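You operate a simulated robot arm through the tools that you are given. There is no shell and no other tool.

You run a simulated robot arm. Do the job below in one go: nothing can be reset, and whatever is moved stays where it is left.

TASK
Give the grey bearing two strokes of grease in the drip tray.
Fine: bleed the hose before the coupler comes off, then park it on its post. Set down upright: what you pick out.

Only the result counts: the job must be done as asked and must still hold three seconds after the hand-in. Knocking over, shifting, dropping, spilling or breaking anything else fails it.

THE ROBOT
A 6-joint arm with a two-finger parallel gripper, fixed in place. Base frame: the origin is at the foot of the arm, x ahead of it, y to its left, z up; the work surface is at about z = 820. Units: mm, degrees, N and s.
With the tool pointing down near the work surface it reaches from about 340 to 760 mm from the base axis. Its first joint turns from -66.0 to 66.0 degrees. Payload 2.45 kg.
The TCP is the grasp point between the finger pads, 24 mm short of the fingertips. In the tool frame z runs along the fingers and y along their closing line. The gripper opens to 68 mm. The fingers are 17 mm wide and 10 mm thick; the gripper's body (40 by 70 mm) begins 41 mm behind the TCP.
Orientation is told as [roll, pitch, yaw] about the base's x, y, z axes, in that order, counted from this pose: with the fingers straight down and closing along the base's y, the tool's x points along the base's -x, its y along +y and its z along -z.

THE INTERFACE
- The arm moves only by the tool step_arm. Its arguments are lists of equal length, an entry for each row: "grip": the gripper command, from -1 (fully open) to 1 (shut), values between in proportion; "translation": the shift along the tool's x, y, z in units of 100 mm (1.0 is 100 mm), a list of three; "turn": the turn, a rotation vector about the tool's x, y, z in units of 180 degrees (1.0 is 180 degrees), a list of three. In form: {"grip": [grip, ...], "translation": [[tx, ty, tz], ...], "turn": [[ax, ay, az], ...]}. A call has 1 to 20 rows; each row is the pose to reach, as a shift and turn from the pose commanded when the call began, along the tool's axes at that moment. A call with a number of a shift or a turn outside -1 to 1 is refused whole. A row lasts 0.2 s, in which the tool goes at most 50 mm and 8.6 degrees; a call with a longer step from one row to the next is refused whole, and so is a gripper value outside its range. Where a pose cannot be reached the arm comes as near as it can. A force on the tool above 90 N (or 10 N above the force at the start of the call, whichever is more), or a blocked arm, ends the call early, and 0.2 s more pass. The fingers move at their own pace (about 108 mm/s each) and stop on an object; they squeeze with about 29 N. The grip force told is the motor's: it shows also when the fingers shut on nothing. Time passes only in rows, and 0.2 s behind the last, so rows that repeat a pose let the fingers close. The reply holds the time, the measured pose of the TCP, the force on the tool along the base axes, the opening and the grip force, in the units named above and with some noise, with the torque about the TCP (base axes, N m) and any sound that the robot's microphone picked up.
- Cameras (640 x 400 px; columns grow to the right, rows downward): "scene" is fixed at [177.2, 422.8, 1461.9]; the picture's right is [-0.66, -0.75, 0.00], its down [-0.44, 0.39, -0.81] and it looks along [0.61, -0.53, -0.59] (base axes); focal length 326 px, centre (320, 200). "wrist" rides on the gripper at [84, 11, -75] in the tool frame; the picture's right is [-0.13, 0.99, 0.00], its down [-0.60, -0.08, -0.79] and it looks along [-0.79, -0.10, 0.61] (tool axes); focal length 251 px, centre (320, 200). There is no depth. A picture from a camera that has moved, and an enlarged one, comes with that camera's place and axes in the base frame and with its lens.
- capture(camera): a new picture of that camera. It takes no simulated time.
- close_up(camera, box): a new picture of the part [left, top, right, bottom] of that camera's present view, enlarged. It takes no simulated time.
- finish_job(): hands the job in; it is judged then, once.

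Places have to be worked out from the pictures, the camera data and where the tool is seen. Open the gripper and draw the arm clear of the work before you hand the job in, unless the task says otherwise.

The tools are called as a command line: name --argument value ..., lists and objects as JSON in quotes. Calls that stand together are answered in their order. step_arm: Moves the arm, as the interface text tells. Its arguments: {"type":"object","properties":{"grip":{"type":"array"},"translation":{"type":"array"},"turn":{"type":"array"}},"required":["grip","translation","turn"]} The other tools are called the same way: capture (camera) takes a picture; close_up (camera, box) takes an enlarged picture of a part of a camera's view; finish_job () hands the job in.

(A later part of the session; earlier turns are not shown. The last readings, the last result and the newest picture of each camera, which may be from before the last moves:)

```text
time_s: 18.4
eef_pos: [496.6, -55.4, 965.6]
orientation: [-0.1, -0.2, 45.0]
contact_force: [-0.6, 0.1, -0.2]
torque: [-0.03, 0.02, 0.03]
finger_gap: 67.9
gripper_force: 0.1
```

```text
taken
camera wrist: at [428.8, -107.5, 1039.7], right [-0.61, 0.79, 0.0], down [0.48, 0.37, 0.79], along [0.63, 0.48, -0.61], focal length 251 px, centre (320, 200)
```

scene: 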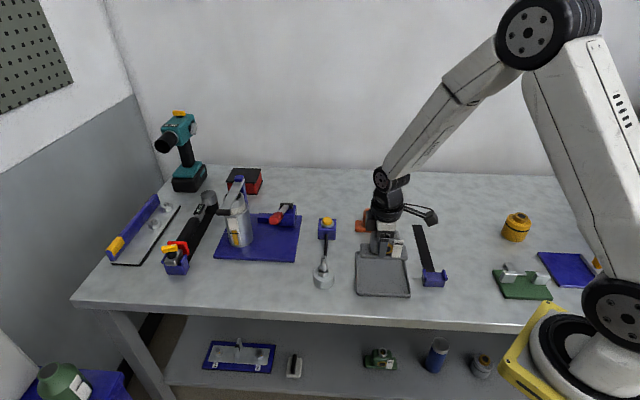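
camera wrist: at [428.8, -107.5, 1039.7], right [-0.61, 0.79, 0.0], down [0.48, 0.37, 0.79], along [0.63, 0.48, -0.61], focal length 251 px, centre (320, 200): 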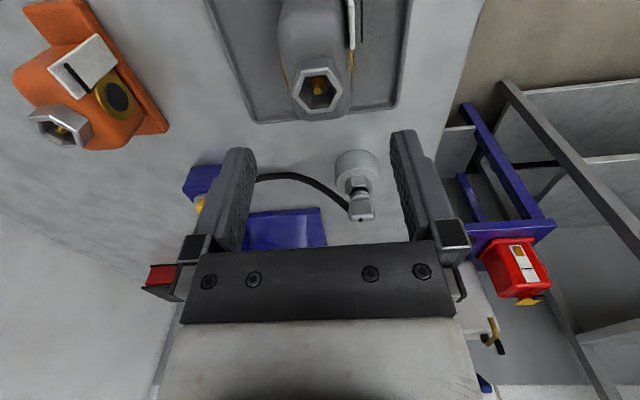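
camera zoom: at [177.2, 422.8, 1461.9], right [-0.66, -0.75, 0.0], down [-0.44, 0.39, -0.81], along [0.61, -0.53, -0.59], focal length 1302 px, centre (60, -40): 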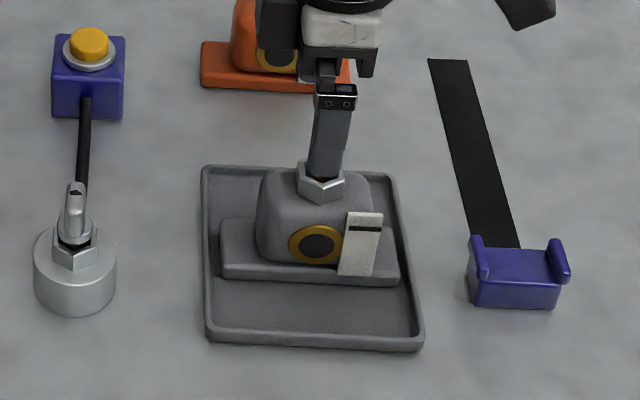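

The bearing stands upright in the tray. Now I examine the coupler and measure the bearing's fitting.

close_up --camera "wrist" --box '[260, 130, 400, 240]'

close_up --camera "wrist" --box '[260, 40, 380, 130]'

close_up --camera "scene" --box '[300, 245, 350, 295]'

close_up --camera "scene" --box '[375, 240, 435, 290]'

```text
3.64 times, centred on (330, 185) of wrist
camera zoom: at [428.8, -107.5, 1039.7], right [-0.61, 0.79, 0.0], down [0.48, 0.37, 0.79], along [0.63, 0.48, -0.61], focal length 914 px, centre (284, 254)
```

zoom: 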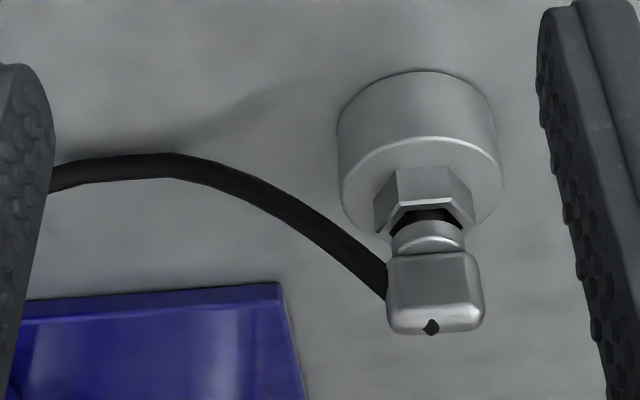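

```text
4.44 times, centred on (320, 85) of wrist
camera zoom: at [428.8, -107.5, 1039.7], right [-0.61, 0.79, 0.0], down [0.48, 0.37, 0.79], along [0.63, 0.48, -0.61], focal length 1118 px, centre (320, 711)
```

zoom: 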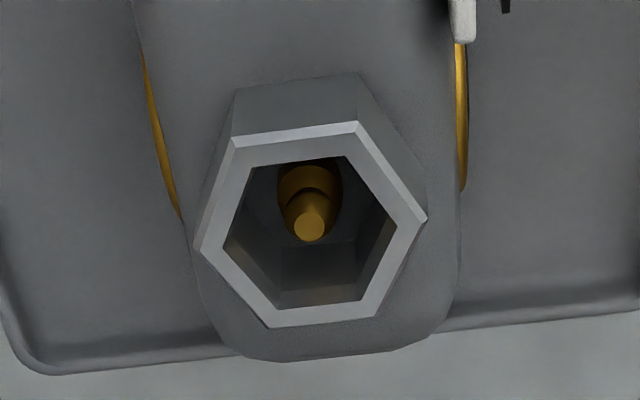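

```text
8.00 times, centred on (325, 270) of scene
camera zoom: at [177.2, 422.8, 1461.9], right [-0.66, -0.75, 0.0], down [-0.44, 0.39, -0.81], along [0.61, -0.53, -0.59], focal length 2605 px, centre (280, -360)
```

zoom: 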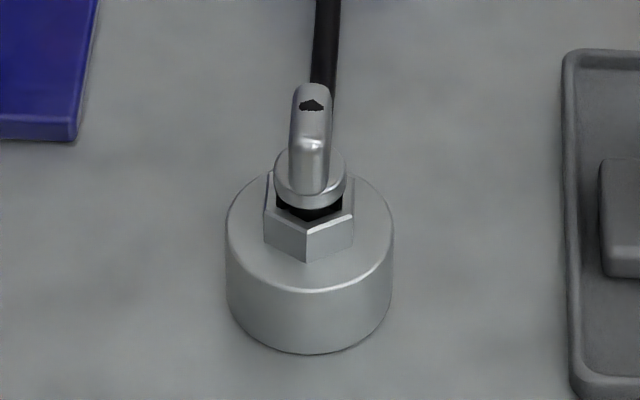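

```text
8.00 times, centred on (405, 265) of scene
camera zoom: at [177.2, 422.8, 1461.9], right [-0.66, -0.75, 0.0], down [-0.44, 0.39, -0.81], along [0.61, -0.53, -0.59], focal length 2605 px, centre (-360, -320)
```

zoom: 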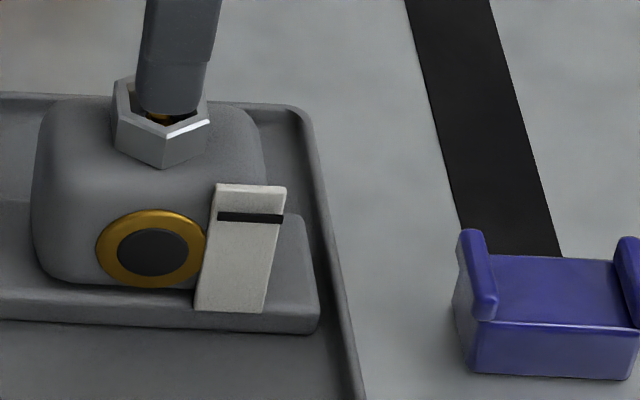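

The coupler is a flat slab, about 27×12 mm and 20 mm tall with its top near z≈896, on a round collar. It is plugged into the hex of the post at about (578,64), and the hose leaves its far narrow end. I turn the tool to yaw -45 so the fingers will close across the slab's thin side, and move to look at it.

step_arm --grip '[-1, -1, -1, -1, -1, -1, -1, -1, -1, -1, -1]' --translation '[[0, 0, -0.1], [0, 0, -0.2], [-0.08, 0.02, -0.25], [-0.16, 0.05, -0.3], [-0.24, 0.08, -0.3], [-0.32, 0.1, -0.3], [-0.4, 0.13, -0.3], [-0.48, 0.15, -0.3], [-0.56, 0.18, -0.3], [-0.64, 0.205, -0.3], [-0.64, 0.205, -0.3]]' --turn '[[0, 0, 0.0455], [0, 0, 0.091], [0, 0, 0.1365], [0, 0, 0.182], [0, 0, 0.2275], [0, 0, 0.273], [0, 0, 0.3185], [0, 0, 0.364], [0, 0, 0.4095], [0, 0, 0.455], [0, 0, 0.5]]'

capture --camera "wrist"

close_up --camera "scene" --box '[370, 235, 420, 285]'

```text
time_s: 20.8
eef_pos: [528.1, 4.8, 995.4]
orientation: [0.0, 0.0, -45.1]
contact_force: [-0.1, -0.2, 0.1]
torque: [-0.01, 0.02, 0.03]
finger_gap: 68.0
gripper_force: 0.0
```

```text
taken
camera wrist: at [474.9, 72.1, 1069.2], right [0.79, 0.61, 0.0], down [0.37, -0.48, 0.79], along [0.48, -0.63, -0.61], focal length 251 px, centre (320, 200)
```

wrist: 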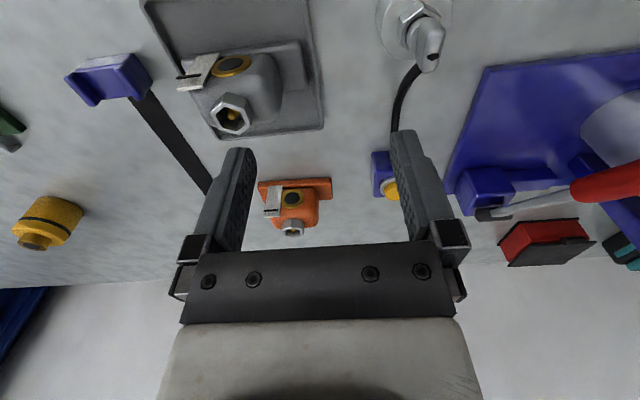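

```text
8.00 times, centred on (395, 260) of scene
camera zoom: at [177.2, 422.8, 1461.9], right [-0.66, -0.75, 0.0], down [-0.44, 0.39, -0.81], along [0.61, -0.53, -0.59], focal length 2605 px, centre (-280, -280)
```

zoom: 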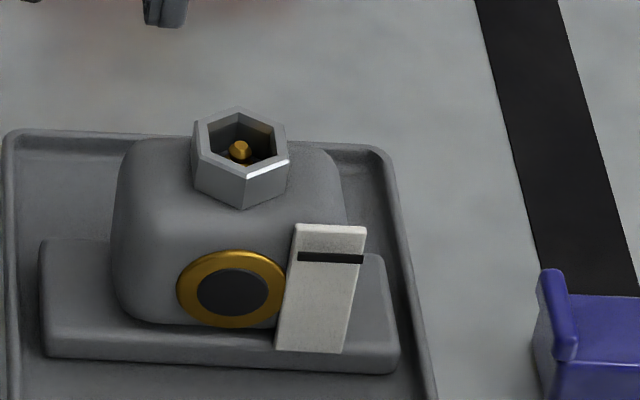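

The bearing's hex has vertices along about 135° (15° mod 60). Now I look at the coupler and post from this side.

close_up --camera "wrist" --box '[365, 0, 465, 90]'

close_up --camera "wrist" --box '[150, 20, 330, 150]'

close_up --camera "scene" --box '[308, 250, 340, 290]'

```text
4.44 times, centred on (415, 45) of wrist
camera zoom: at [474.9, 72.1, 1069.2], right [0.79, 0.61, 0.0], down [0.37, -0.48, 0.79], along [0.48, -0.63, -0.61], focal length 1118 px, centre (-102, 889)
```

zoom: 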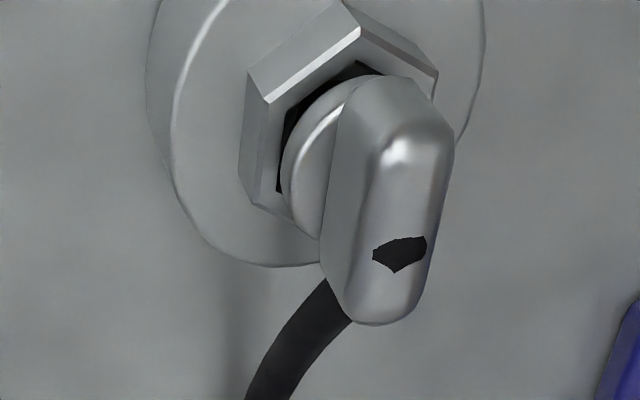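

```text
3.08 times, centred on (240, 85) of wrist
camera zoom: at [474.9, 72.1, 1069.2], right [0.79, 0.61, 0.0], down [0.37, -0.48, 0.79], along [0.48, -0.63, -0.61], focal length 774 px, centre (566, 554)
```

zoom: 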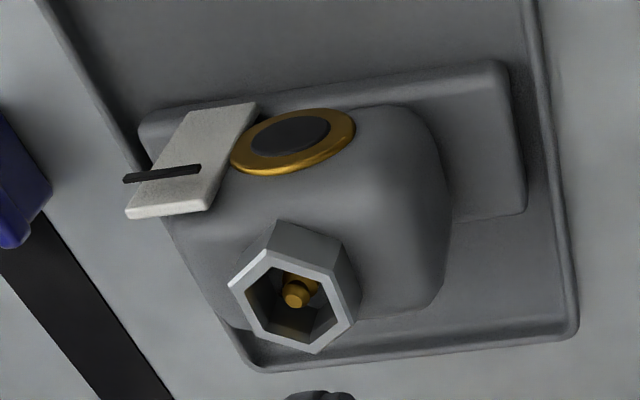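

```text
10.00 times, centred on (324, 270) of scene
camera zoom: at [177.2, 422.8, 1461.9], right [-0.66, -0.75, 0.0], down [-0.44, 0.39, -0.81], along [0.61, -0.53, -0.59], focal length 3256 px, centre (280, -500)
```

zoom: 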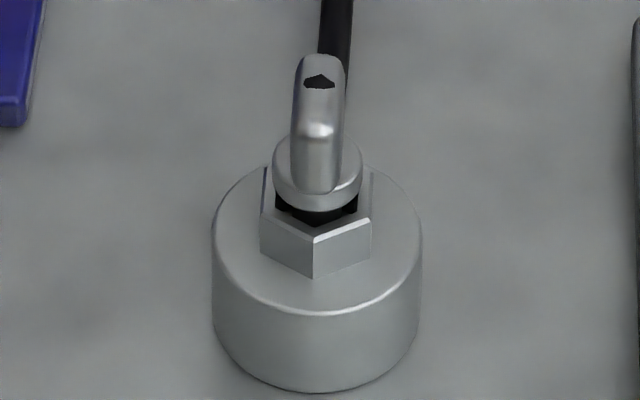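

The post's hex has the same orientation as the bearing's hex, so the coupler can move across without any turn. The slab spans about z 880 to 899 near (577,63). I move above it with the fingers open to check alignment before descending.

step_arm --grip '[-1, -1, -1, -1]' --translation '[[0.02, 0.25, 0.0], [0.04, 0.5, 0.05], [0.066, 0.757, 0.2], [0.066, 0.757, 0.4]]' --turn '[[0, 0, 0], [0, 0, 0], [0, 0, 0], [0, 0, 0]]'

capture --camera "wrist"

close_up --camera "wrist" --box '[240, 0, 400, 200]'

close_up --camera "scene" --box '[295, 215, 355, 295]'

```text
time_s: 21.8
eef_pos: [578.7, 62.7, 954.5]
orientation: [0.2, -0.2, -45.1]
contact_force: [1.0, -0.1, -0.6]
torque: [0.01, 0.01, 0.03]
finger_gap: 68.1
gripper_force: 0.1
```

```text
taken
camera wrist: at [526.3, 130.9, 1028.4], right [0.79, 0.61, 0.0], down [0.37, -0.48, 0.79], along [0.49, -0.63, -0.61], focal length 251 px, centre (320, 200)
```

wrist: 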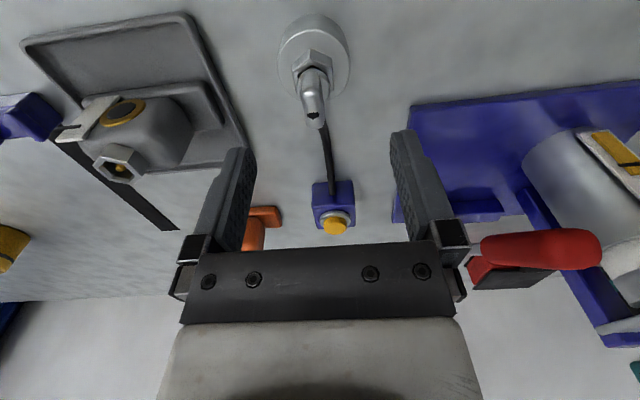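

```text
2.00 times, centred on (320, 100) of wrist
camera zoom: at [526.3, 130.9, 1028.4], right [0.79, 0.61, 0.0], down [0.37, -0.48, 0.79], along [0.49, -0.63, -0.61], focal length 503 px, centre (320, 400)
```

zoom: 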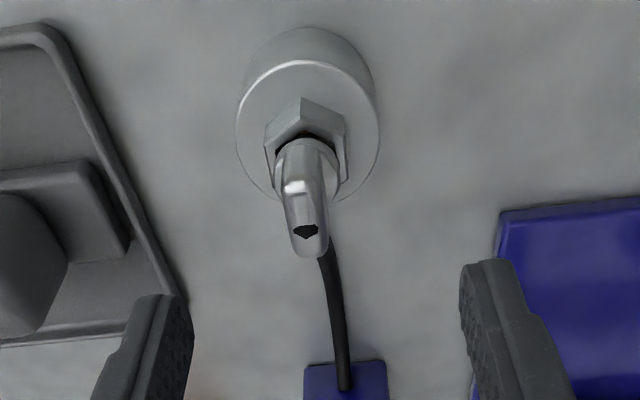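

```text
5.00 times, centred on (325, 255) of scene
camera zoom: at [177.2, 422.8, 1461.9], right [-0.66, -0.75, 0.0], down [-0.44, 0.39, -0.81], along [0.61, -0.53, -0.59], focal length 1628 px, centre (295, -75)
```

zoom: 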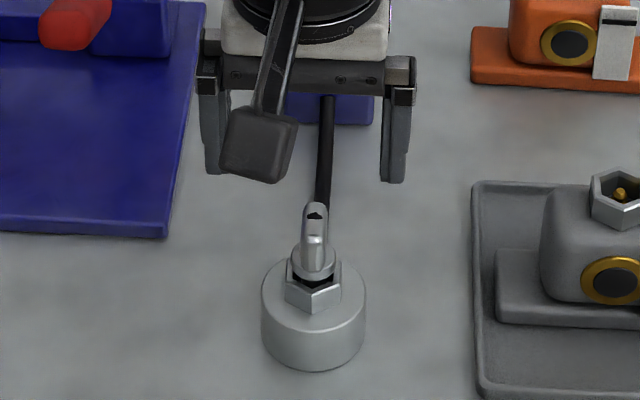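

Both views show the slab about 4 mm off the finger centre toward the base side. I correct by that amount and descend to TCP z≈905, so the fingertips sit just above the collar.

step_arm --grip '[-1, -1, -1, -1]' --translation '[[0.0, -0.04, 0.1], [0.0, -0.04, 0.25], [0.0, -0.04, 0.4], [0.0, -0.04, 0.49]]' --turn '[[0, 0, 0], [0, 0, 0], [0, 0, 0], [0, 0, 0]]'

close_up --camera "wrist" --box '[220, 60, 420, 250]'

close_up --camera "scene" --box '[295, 225, 355, 295]'

```text
time_s: 22.8
eef_pos: [575.2, 60.0, 905.3]
orientation: [0.0, -0.1, -45.0]
contact_force: [0.4, 0.4, 1.0]
torque: [0.0, 0.0, -0.02]
finger_gap: 68.0
gripper_force: 0.1
```

```text
2.11 times, centred on (320, 155) of wrist
camera zoom: at [522.2, 127.6, 978.7], right [0.79, 0.61, 0.0], down [0.37, -0.48, 0.79], along [0.49, -0.63, -0.61], focal length 529 px, centre (320, 295)
```

zoom: 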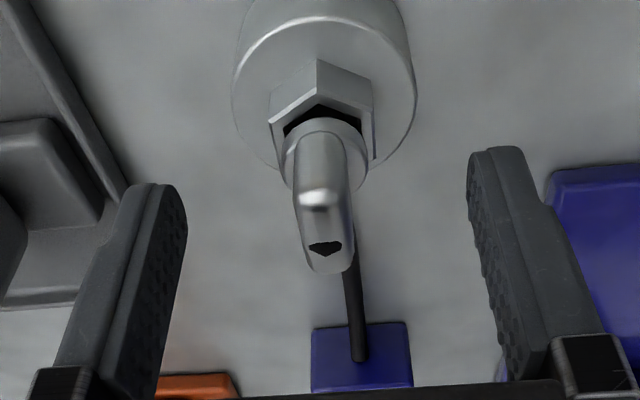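

```text
5.71 times, centred on (325, 260) of scene
camera zoom: at [177.2, 422.8, 1461.9], right [-0.66, -0.75, 0.0], down [-0.44, 0.39, -0.81], along [0.61, -0.53, -0.59], focal length 1860 px, centre (291, -143)
```

zoom: 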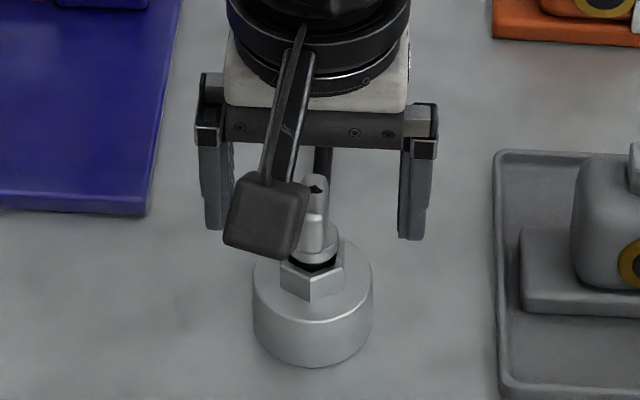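

The slab is centred between the fingers. I close the gripper on it.

step_arm --grip '[-0.3, 0.3, 0.8, 1.0, 1.0]' --translation '[[0, 0, 0], [0, 0, 0], [0, 0, 0], [0, 0, 0], [0, 0, 0]]' --turn '[[0, 0, 0], [0, 0, 0], [0, 0, 0], [0, 0, 0], [0, 0, 0]]'

close_up --camera "wrist" --box '[220, 60, 420, 250]'

close_up --camera "scene" --box '[295, 225, 355, 295]'

```text
time_s: 24.0
eef_pos: [575.6, 60.2, 905.9]
orientation: [0.2, -0.2, -45.0]
contact_force: [0.1, 0.7, 3.8]
torque: [0.07, -0.02, -0.01]
finger_gap: 11.3
gripper_force: 29.0
```

```text
2.11 times, centred on (320, 155) of wrist
camera zoom: at [522.4, 127.6, 979.1], right [0.79, 0.61, 0.0], down [0.37, -0.48, 0.79], along [0.49, -0.63, -0.61], focal length 529 px, centre (320, 295)
```

zoom: 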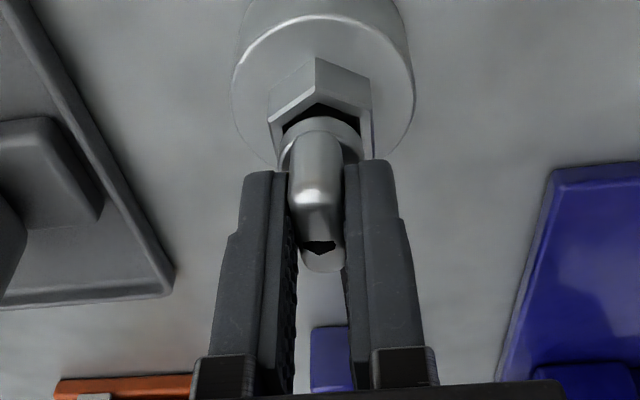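

```text
5.71 times, centred on (325, 260) of scene
camera zoom: at [177.1, 422.8, 1461.9], right [-0.66, -0.75, 0.0], down [-0.44, 0.39, -0.81], along [0.61, -0.53, -0.59], focal length 1860 px, centre (291, -143)
```

zoom: 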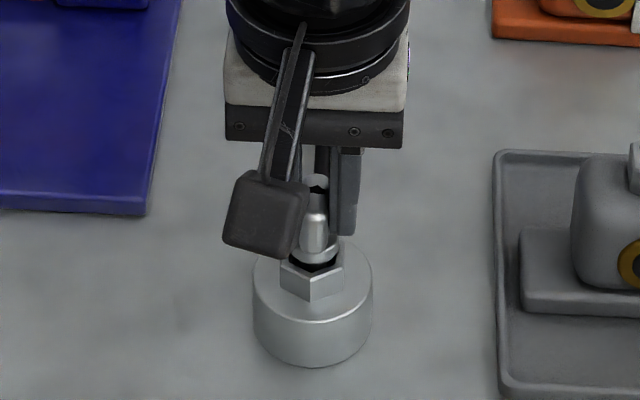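

The gripper holds the slab at 11.3 mm with TCP at about (575.4,60.1,905.6), which I will reuse for parking. I pull straight up gently, watching the force.

step_arm --grip '[1, 1, 1]' --translation '[[0, 0, -0.02], [0, 0, -0.05], [0, 0, -0.08]]' --turn '[[0, 0, 0], [0, 0, 0], [0, 0, 0]]'

close_up --camera "scene" --box '[295, 225, 355, 295]'

```text
time_s: 24.8
eef_pos: [575.1, 59.8, 913.3]
orientation: [0.1, 0.0, -44.9]
contact_force: [0.3, 0.5, -0.4]
torque: [0.0, -0.01, 0.02]
finger_gap: 11.2
gripper_force: 29.0
```

```text
5.71 times, centred on (325, 260) of scene
camera zoom: at [177.2, 422.8, 1461.9], right [-0.66, -0.75, 0.0], down [-0.44, 0.39, -0.81], along [0.61, -0.53, -0.59], focal length 1860 px, centre (291, -143)
```

zoom: 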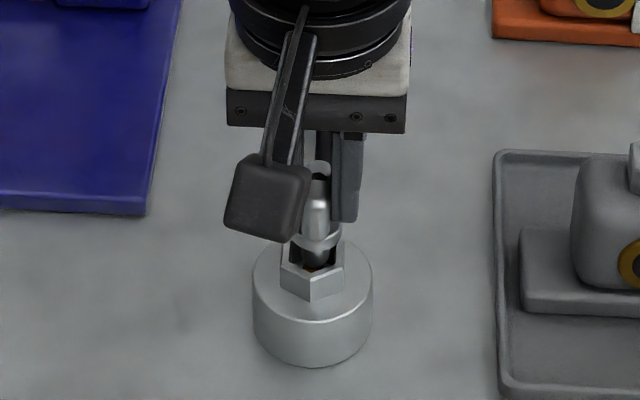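

The coupler is coming off freely. I raise it further and look at the plug's underside.

step_arm --grip '[1, 1, 1, 1]' --translation '[[0, 0, -0.1], [0, 0, -0.25], [0, 0, -0.4], [0, 0, -0.5]]' --turn '[[0, 0, 0], [0, 0, 0], [0, 0, 0], [0, 0, 0]]'

close_up --camera "scene" --box '[295, 215, 355, 295]'

capture --camera "wrist"

close_up --camera "wrist" --box '[240, 0, 400, 200]'

```text
time_s: 25.8
eef_pos: [573.8, 59.7, 962.0]
orientation: [0.1, -0.1, -45.1]
contact_force: [-0.4, -0.4, -0.8]
torque: [0.0, 0.01, 0.0]
finger_gap: 11.3
gripper_force: 29.3
```

```text
5.00 times, centred on (325, 255) of scene
camera zoom: at [177.2, 422.8, 1461.9], right [-0.66, -0.75, 0.0], down [-0.44, 0.39, -0.81], along [0.61, -0.53, -0.59], focal length 1628 px, centre (295, -75)
```

zoom: 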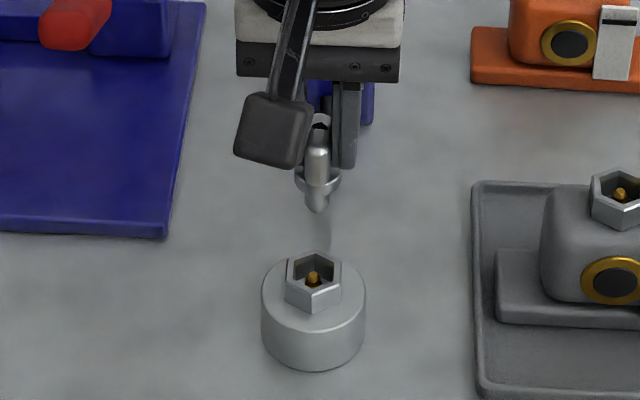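

```text
taken
camera wrist: at [521.8, 127.0, 1036.4], right [0.79, 0.61, 0.0], down [0.37, -0.48, 0.79], along [0.49, -0.63, -0.61], focal length 251 px, centre (320, 200)
```

wrist: 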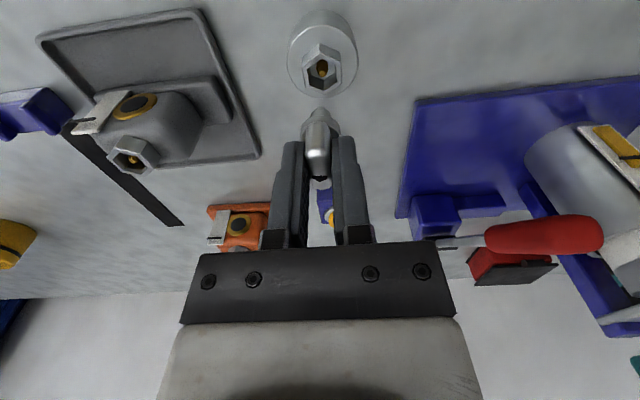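

```text
2.00 times, centred on (320, 100) of wrist
camera zoom: at [521.8, 127.0, 1036.4], right [0.79, 0.61, 0.0], down [0.37, -0.48, 0.79], along [0.49, -0.63, -0.61], focal length 503 px, centre (320, 400)
```

zoom: 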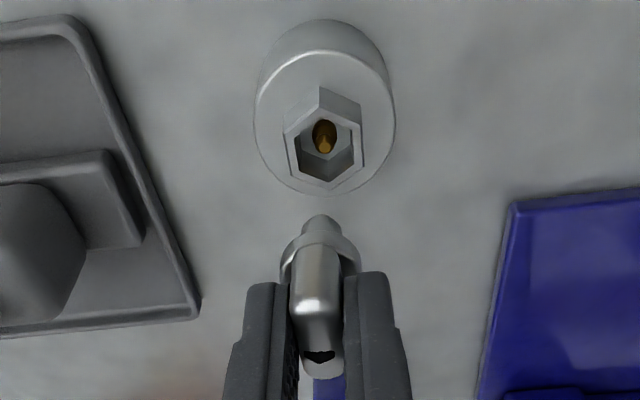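

The coupler has a round nozzle, and both hex sockets show in this one wrist picture. I zoom on both to measure the exact offset between post and bearing.

close_up --camera "wrist" --box '[290, 35, 354, 75]'

close_up --camera "wrist" --box '[290, 35, 354, 105]'

close_up --camera "wrist" --box '[95, 125, 175, 185]'

close_up --camera "scene" --box '[305, 235, 345, 285]'

close_up --camera "scene" --box '[375, 235, 425, 285]'

```text
10.00 times, centred on (322, 55) of wrist
camera zoom: at [521.8, 127.0, 1036.4], right [0.79, 0.61, 0.0], down [0.37, -0.48, 0.79], along [0.49, -0.63, -0.61], focal length 2514 px, centre (300, 1650)
```

zoom: 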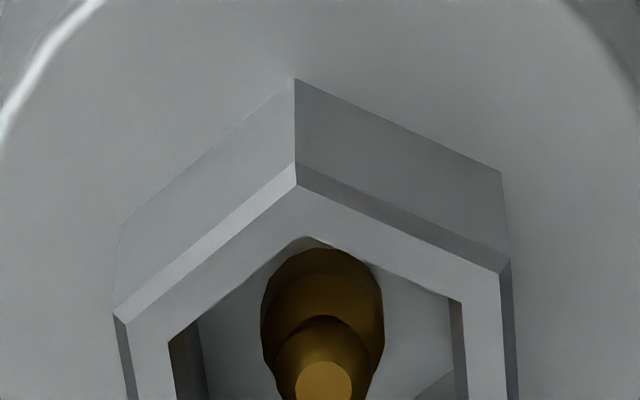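

```text
5.71 times, centred on (322, 70) of wrist
camera zoom: at [521.8, 127.0, 1036.4], right [0.79, 0.61, 0.0], down [0.37, -0.48, 0.79], along [0.49, -0.63, -0.61], focal length 1437 px, centre (309, 943)
```

zoom: 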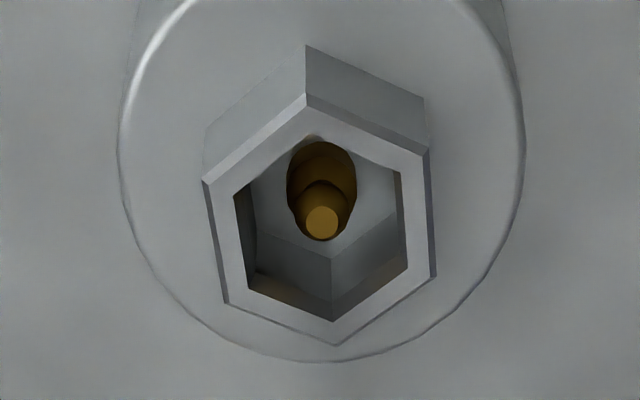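

```text
6.67 times, centred on (135, 155) of wrist
camera zoom: at [521.8, 127.0, 1036.4], right [0.79, 0.61, 0.0], down [0.37, -0.48, 0.79], along [0.49, -0.63, -0.61], focal length 1676 px, centre (1553, 500)
```

zoom: 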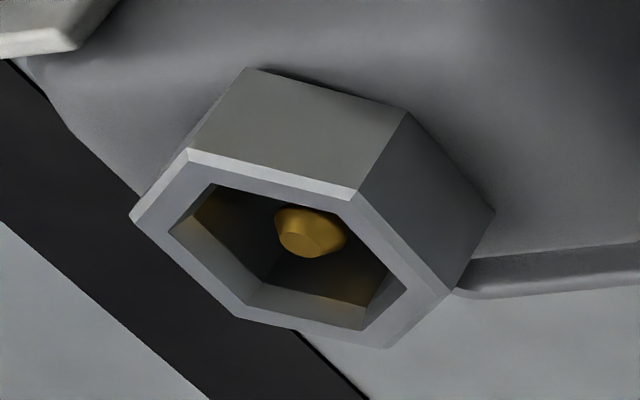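

```text
8.00 times, centred on (325, 260) of scene
camera zoom: at [177.2, 422.8, 1461.9], right [-0.66, -0.75, 0.0], down [-0.44, 0.39, -0.81], along [0.61, -0.53, -0.59], focal length 2605 px, centre (280, -280)
```

zoom: 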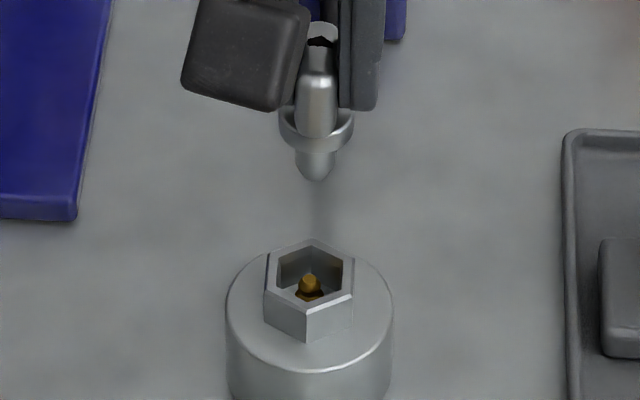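

```text
8.00 times, centred on (400, 260) of scene
camera zoom: at [177.2, 422.8, 1461.9], right [-0.66, -0.75, 0.0], down [-0.44, 0.39, -0.81], along [0.61, -0.53, -0.59], focal length 2605 px, centre (-320, -280)
```

zoom: 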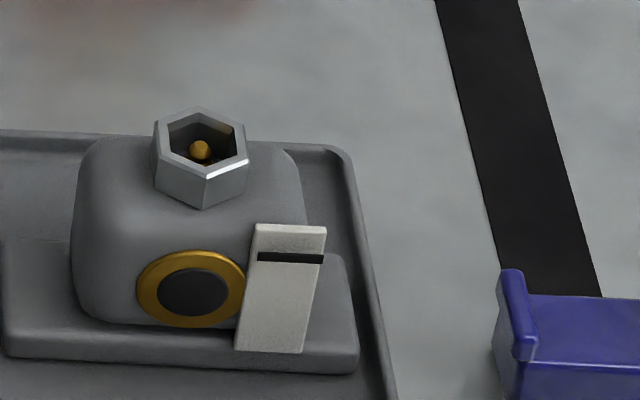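

Combining the views, the post hex is about (575.5,59.5,860.5) and the bearing hex about (491,-61.2,901.5). The coupler therefore has to shift by about (-85,-120.5) in the plane and about 41 mm up. I rise first and carry it across.

step_arm --grip '[1, 1, 1, 1, 1]' --translation '[[0, 0, -0.15], [-0.05, -0.15, -0.3], [-0.1, -0.4, -0.3], [-0.2, -0.7, -0.3], [-0.25, -0.9, -0.3]]' --turn '[[0, 0, 0], [0, 0, 0], [0, 0, 0], [0, 0, 0], [0, 0, 0]]'

step_arm --grip '[1, 1, 1, 1]' --translation '[[0, -0.2, 0.0], [0, -0.4, 0.0], [-0.001, -0.553, 0.0], [-0.001, -0.553, 0.0]]' --turn '[[0, 0, 0], [0, 0, 0], [0, 0, 0], [0, 0, 0]]'

capture --camera "wrist"

capture --camera "scene"

close_up --camera "scene" --box '[365, 205, 425, 285]'

close_up --camera "wrist" --box '[240, 0, 400, 200]'

```text
time_s: 27.0
eef_pos: [528.4, -24.2, 992.3]
orientation: [0.1, -0.2, -45.0]
contact_force: [-0.5, -0.3, -0.5]
torque: [-0.03, 0.03, 0.03]
finger_gap: 11.0
gripper_force: 29.2
```

```text
time_s: 28.0
eef_pos: [488.8, -60.7, 992.8]
orientation: [0.1, 0.0, -44.9]
contact_force: [0.0, -0.3, -1.5]
torque: [-0.02, 0.01, -0.03]
finger_gap: 11.2
gripper_force: 28.5
```

```text
taken
camera wrist: at [435.9, 6.3, 1066.7], right [0.79, 0.61, 0.0], down [0.37, -0.48, 0.79], along [0.49, -0.63, -0.61], focal length 251 px, centre (320, 200)
```

wrist: 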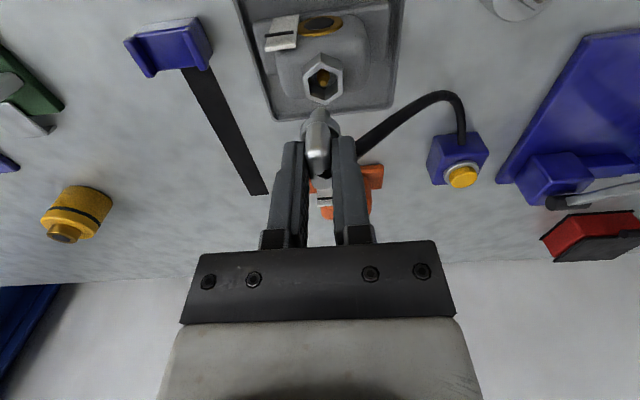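

```text
taken
```

scene: 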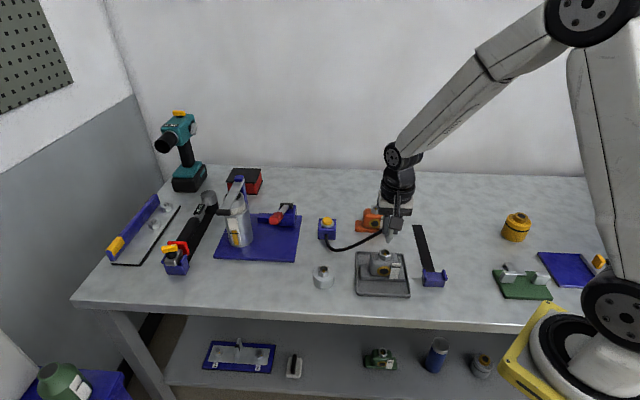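

```text
5.00 times, centred on (395, 245) of scene
camera zoom: at [177.2, 422.8, 1461.9], right [-0.66, -0.75, 0.0], down [-0.44, 0.39, -0.81], along [0.61, -0.53, -0.59], focal length 1628 px, centre (-55, -25)
```

zoom: 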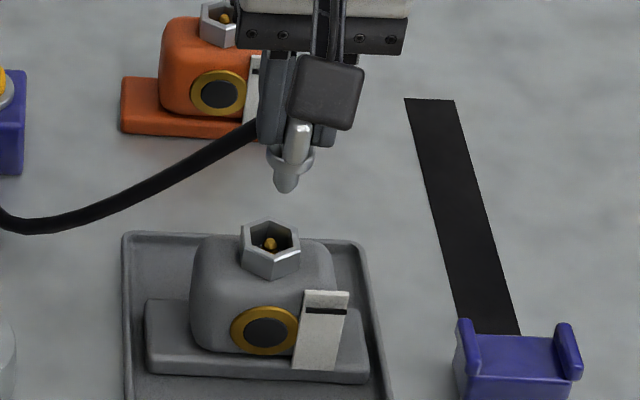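

```text
2.00 times, centred on (320, 100) of wrist
camera zoom: at [435.9, 6.3, 1066.7], right [0.79, 0.61, 0.0], down [0.37, -0.48, 0.79], along [0.49, -0.63, -0.61], focal length 503 px, centre (320, 400)
```

zoom: 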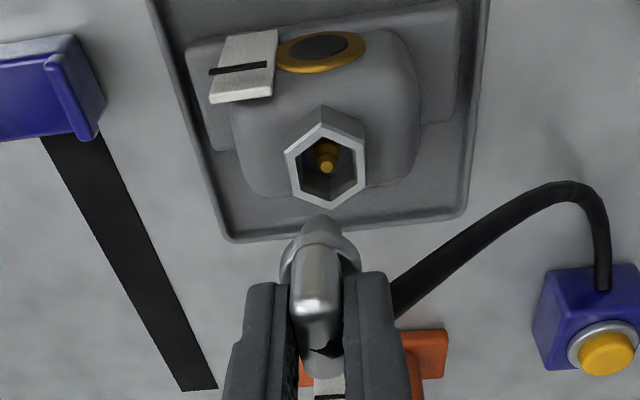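

The view over the bearing closely matches the view over the post. I zoom in to compare the hex size, and hence its depth, precisely.

close_up --camera "wrist" --box '[290, 45, 354, 115]'

close_up --camera "scene" --box '[375, 225, 415, 275]'

```text
5.71 times, centred on (322, 80) of wrist
camera zoom: at [435.9, 6.3, 1066.7], right [0.79, 0.61, 0.0], down [0.37, -0.48, 0.79], along [0.49, -0.63, -0.61], focal length 1437 px, centre (309, 886)
```

zoom: 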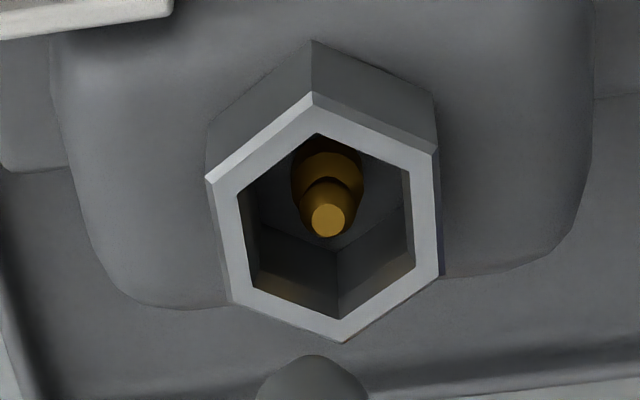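

```text
8.00 times, centred on (395, 250) of scene
camera zoom: at [177.2, 422.8, 1461.9], right [-0.66, -0.75, 0.0], down [-0.44, 0.39, -0.81], along [0.61, -0.53, -0.59], focal length 2605 px, centre (-280, -200)
```

zoom: 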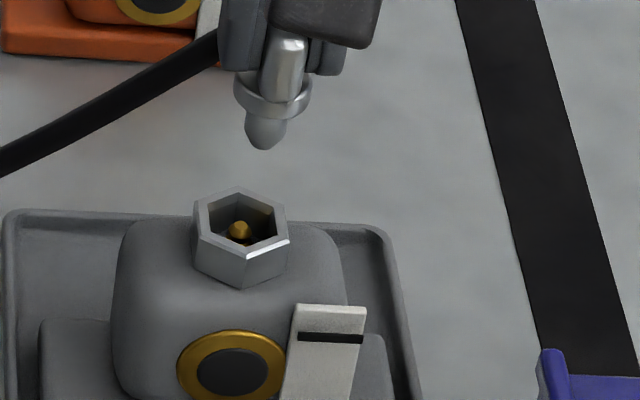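

All wrist views agree on the bearing hex at (491,-61.5,902). I make a ~1.4 mm correction and lower until the nozzle is just above the hex rim, then check again.

step_arm --grip '[1, 1, 1, 1]' --translation '[[-0.014, 0.006, 0.08], [-0.014, 0.006, 0.18], [-0.014, 0.006, 0.28], [-0.014, 0.006, 0.3]]' --turn '[[0, 0, 0], [0, 0, 0], [0, 0, 0], [0, 0, 0]]'

close_up --camera "wrist" --box '[270, 70, 370, 170]'

close_up --camera "scene" --box '[375, 225, 415, 275]'

```text
time_s: 29.0
eef_pos: [490.9, -62.0, 963.8]
orientation: [0.1, -0.1, -45.0]
contact_force: [-0.8, -0.6, -0.1]
torque: [0.0, 0.03, -0.03]
finger_gap: 11.2
gripper_force: 29.1
```

```text
4.00 times, centred on (320, 120) of wrist
camera zoom: at [438.6, 5.3, 1037.6], right [0.79, 0.61, 0.0], down [0.37, -0.48, 0.79], along [0.49, -0.63, -0.61], focal length 1006 px, centre (320, 520)
```

zoom: 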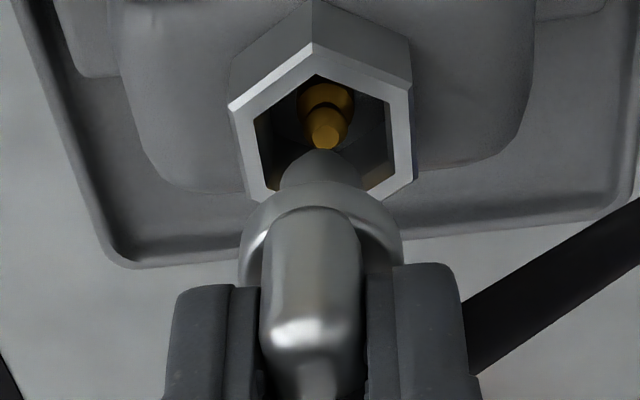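

```text
8.00 times, centred on (395, 250) of scene
camera zoom: at [177.2, 422.8, 1461.9], right [-0.66, -0.75, 0.0], down [-0.44, 0.39, -0.81], along [0.61, -0.53, -0.59], focal length 2605 px, centre (-280, -200)
```

zoom: 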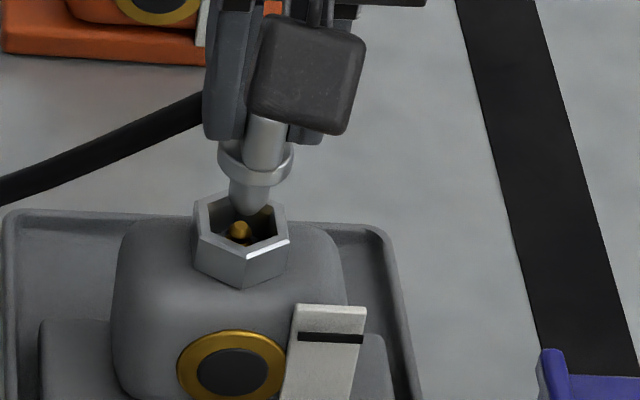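

The nozzle is centred over the hex within about a millimetre. I nudge half a millimetre sideways and lower in small steps, watching the force.

step_arm --grip '[1, 1, 1]' --translation '[[0, 0.005, 0.03], [0, 0.005, 0.06], [0, 0.005, 0.09]]' --turn '[[0, 0, 0], [0, 0, 0], [0, 0, 0]]'

close_up --camera "wrist" --box '[270, 70, 370, 170]'

close_up --camera "scene" --box '[375, 225, 415, 275]'

```text
time_s: 29.8
eef_pos: [491.1, -62.1, 954.3]
orientation: [0.1, -0.2, -45.0]
contact_force: [0.5, 0.3, -0.7]
torque: [0.02, 0.01, 0.01]
finger_gap: 11.1
gripper_force: 28.6
```

```text
4.00 times, centred on (320, 120) of wrist
camera zoom: at [439.5, 6.3, 1028.3], right [0.79, 0.61, 0.0], down [0.37, -0.48, 0.79], along [0.49, -0.63, -0.61], focal length 1006 px, centre (320, 520)
```

zoom: 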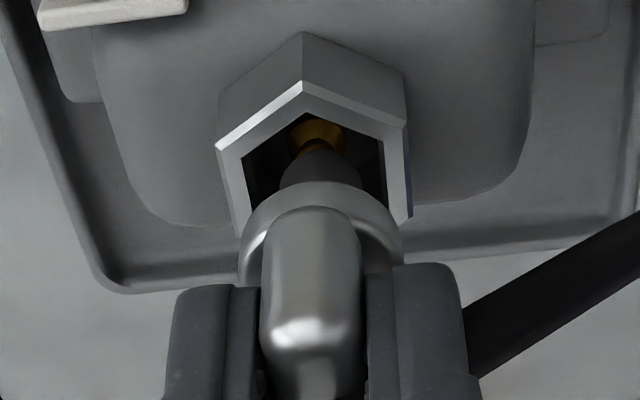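

```text
8.00 times, centred on (395, 250) of scene
camera zoom: at [177.2, 422.8, 1461.9], right [-0.66, -0.75, 0.0], down [-0.44, 0.39, -0.81], along [0.61, -0.53, -0.59], focal length 2605 px, centre (-280, -200)
```

zoom: 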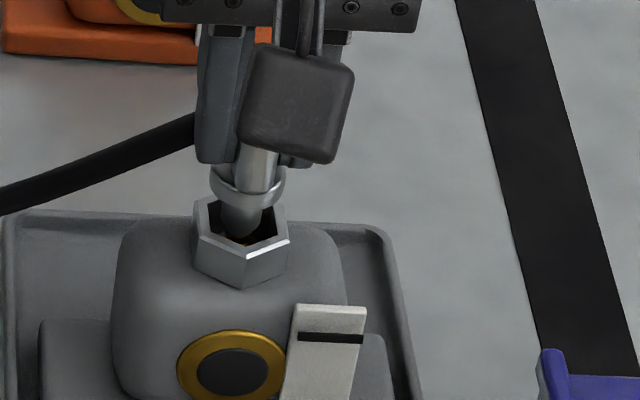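

The nozzle is now inside the hex with no contact yet. I continue down in 1.5 mm steps.

step_arm --grip '[1, 1, 1]' --translation '[[0, -0.003, 0.015], [0, -0.003, 0.03], [0, -0.003, 0.045]]' --turn '[[0, 0, 0], [0, 0, 0], [0, 0, 0]]'

step_arm --grip '[1, 1, 1]' --translation '[[0, 0, 0.01], [0, 0, 0.02], [0, 0, 0.03]]' --turn '[[0, 0, 0], [0, 0, 0], [0, 0, 0]]'

close_up --camera "wrist" --box '[270, 70, 370, 170]'

close_up --camera "scene" --box '[375, 225, 415, 275]'

```text
time_s: 30.6
eef_pos: [491.1, -60.5, 949.1]
orientation: [0.1, -0.1, -45.0]
contact_force: [-0.6, -0.1, -1.4]
torque: [0.0, 0.01, 0.0]
finger_gap: 10.9
gripper_force: 29.1
```

```text
time_s: 31.4
eef_pos: [490.6, -60.6, 947.0]
orientation: [0.2, -0.1, -45.0]
contact_force: [0.2, 0.4, -2.1]
torque: [0.0, 0.0, 0.01]
finger_gap: 11.2
gripper_force: 28.8
```

```text
4.00 times, centred on (320, 120) of wrist
camera zoom: at [438.2, 6.7, 1020.9], right [0.79, 0.61, 0.0], down [0.37, -0.48, 0.79], along [0.49, -0.63, -0.61], focal length 1006 px, centre (320, 520)
```

zoom: 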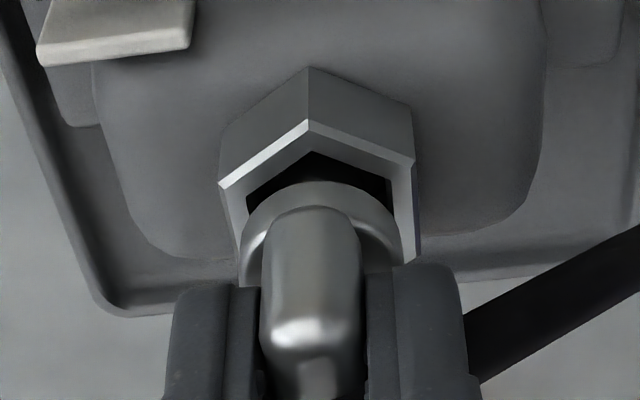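

```text
8.00 times, centred on (395, 250) of scene
camera zoom: at [177.2, 422.8, 1461.9], right [-0.66, -0.75, 0.0], down [-0.44, 0.39, -0.81], along [0.61, -0.53, -0.59], focal length 2605 px, centre (-280, -200)
```

zoom: 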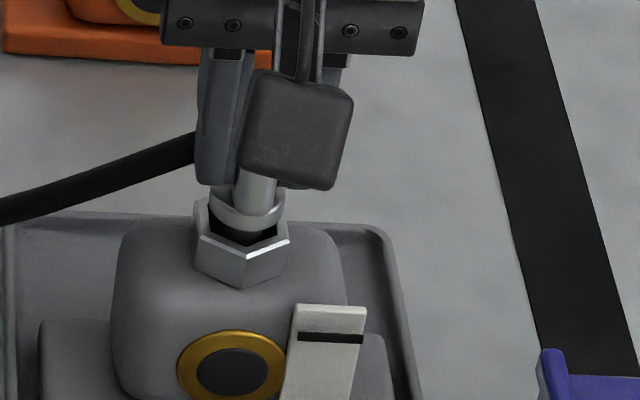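

This is very close to the seated appearance at the post, with about 0.6 mm left to go. I lower a little further until contact is felt.

step_arm --grip '[1, 1]' --translation '[[0, 0, 0.008], [0, 0, 0.012]]' --turn '[[0, 0, 0], [0, 0, 0]]'

step_arm --grip '[1, 1]' --translation '[[0, 0, 0.006], [0, 0, 0.012]]' --turn '[[0, 0, 0], [0, 0, 0]]'

close_up --camera "wrist" --box '[270, 70, 370, 170]'

```text
time_s: 32.0
eef_pos: [490.5, -60.4, 946.6]
orientation: [0.0, -0.1, -45.0]
contact_force: [1.1, -0.4, -1.1]
torque: [0.0, 0.02, 0.01]
finger_gap: 10.9
gripper_force: 29.5
```

```text
time_s: 32.6
eef_pos: [490.4, -60.4, 946.2]
orientation: [0.2, -0.2, -45.0]
contact_force: [-1.7, 3.2, 8.2]
torque: [0.13, 0.04, -0.01]
finger_gap: 11.2
gripper_force: 29.4
```

```text
4.00 times, centred on (320, 120) of wrist
camera zoom: at [438.8, 6.7, 1019.4], right [0.79, 0.61, 0.0], down [0.37, -0.48, 0.79], along [0.49, -0.63, -0.61], focal length 1006 px, centre (320, 520)
```

zoom: 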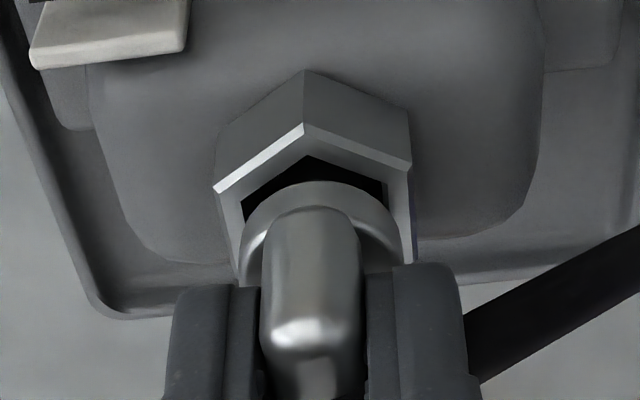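

I feel 8 N at TCP z≈946, the predicted seat height. There is a small side force, so I ease 0.7 mm in its direction and press a little more to make sure it is seated.

step_arm --grip '[1, 1, 1]' --translation '[[0.007, -0.003, 0.0], [0.007, -0.003, 0.006], [0.007, -0.003, 0.012]]' --turn '[[0, 0, 0], [0, 0, 0], [0, 0, 0]]'

close_up --camera "wrist" --box '[270, 70, 370, 170]'

close_up --camera "scene" --box '[365, 225, 425, 295]'

```text
time_s: 33.4
eef_pos: [490.6, -60.4, 945.0]
orientation: [0.3, -0.5, -45.0]
contact_force: [-4.0, 0.6, 34.8]
torque: [-0.03, 0.18, 0.01]
finger_gap: 11.2
gripper_force: 29.2
```

```text
4.00 times, centred on (320, 120) of wrist
camera zoom: at [438.5, 6.8, 1019.0], right [0.79, 0.61, 0.01], down [0.37, -0.48, 0.8], along [0.49, -0.63, -0.6], focal length 1006 px, centre (320, 520)
```

zoom: 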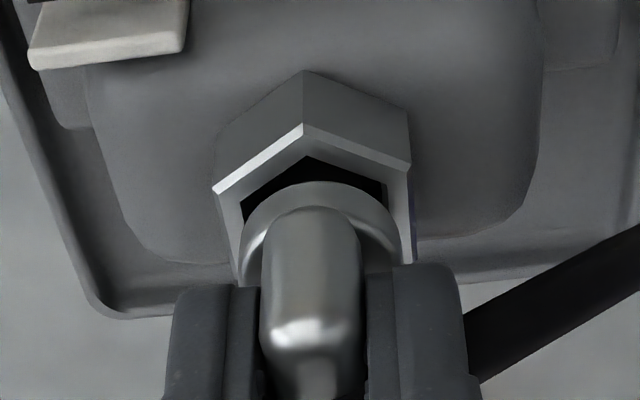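

```text
5.71 times, centred on (395, 260) of scene
camera zoom: at [176.5, 422.9, 1462.0], right [-0.66, -0.75, 0.0], down [-0.44, 0.39, -0.81], along [0.61, -0.53, -0.59], focal length 1860 px, centre (-109, -143)
```

zoom: 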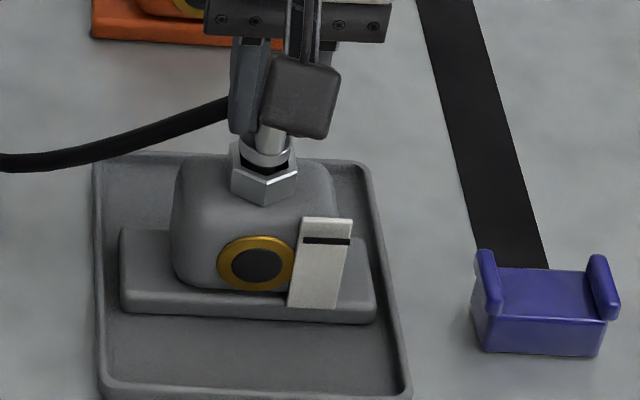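

There is now a firm 35 N contact, so the coupler is fully down on the nipple. I relax the push and then open the gripper slowly to let go.

step_arm --grip '[1, 1]' --translation '[[0, 0, -0.008], [0, 0, -0.012]]' --turn '[[0, 0, 0], [0, 0, 0]]'

step_arm --grip '[0.6, 0.4, 0.1, -0.3, -1, -1]' --translation '[[0, 0, 0], [0, 0, 0], [0, 0, 0], [0, 0, 0], [0, 0, 0], [0, 0, 0]]' --turn '[[0, 0, 0], [0, 0, 0], [0, 0, 0], [0, 0, 0], [0, 0, 0], [0, 0, 0]]'

close_up --camera "wrist" --box '[220, 60, 420, 250]'

close_up --camera "scene" --box '[365, 225, 425, 295]'

```text
time_s: 34.0
eef_pos: [491.5, -60.2, 945.3]
orientation: [0.2, -0.3, -44.9]
contact_force: [2.2, 1.7, 29.9]
torque: [0.07, -0.16, 0.01]
finger_gap: 11.1
gripper_force: 29.0
```

```text
time_s: 35.4
eef_pos: [490.6, -60.9, 945.2]
orientation: [0.1, -0.2, -44.9]
contact_force: [-0.2, 0.0, -0.8]
torque: [0.0, -0.01, 0.0]
finger_gap: 68.1
gripper_force: 0.1
```

```text
2.11 times, centred on (320, 155) of wrist
camera zoom: at [438.1, 6.5, 1018.4], right [0.79, 0.61, 0.0], down [0.37, -0.48, 0.79], along [0.49, -0.63, -0.61], focal length 529 px, centre (320, 295)
```

zoom: 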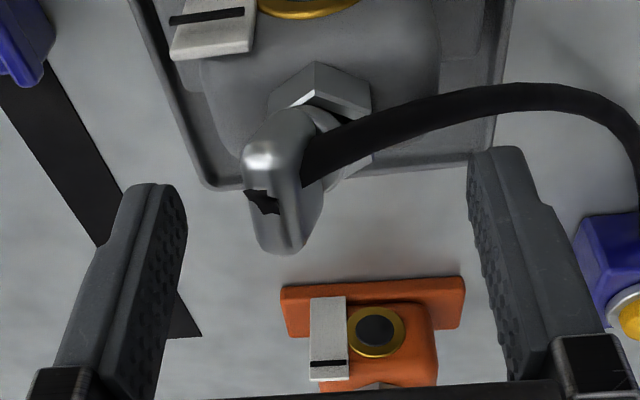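

```text
5.71 times, centred on (395, 260) of scene
camera zoom: at [177.2, 422.8, 1461.9], right [-0.66, -0.75, 0.0], down [-0.44, 0.39, -0.81], along [0.61, -0.53, -0.59], focal length 1860 px, centre (-109, -143)
```

zoom: 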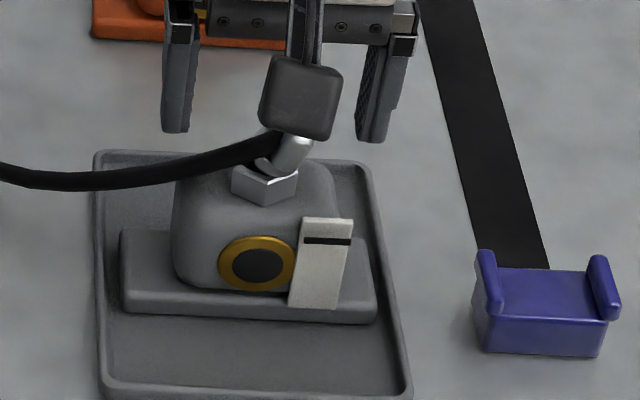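

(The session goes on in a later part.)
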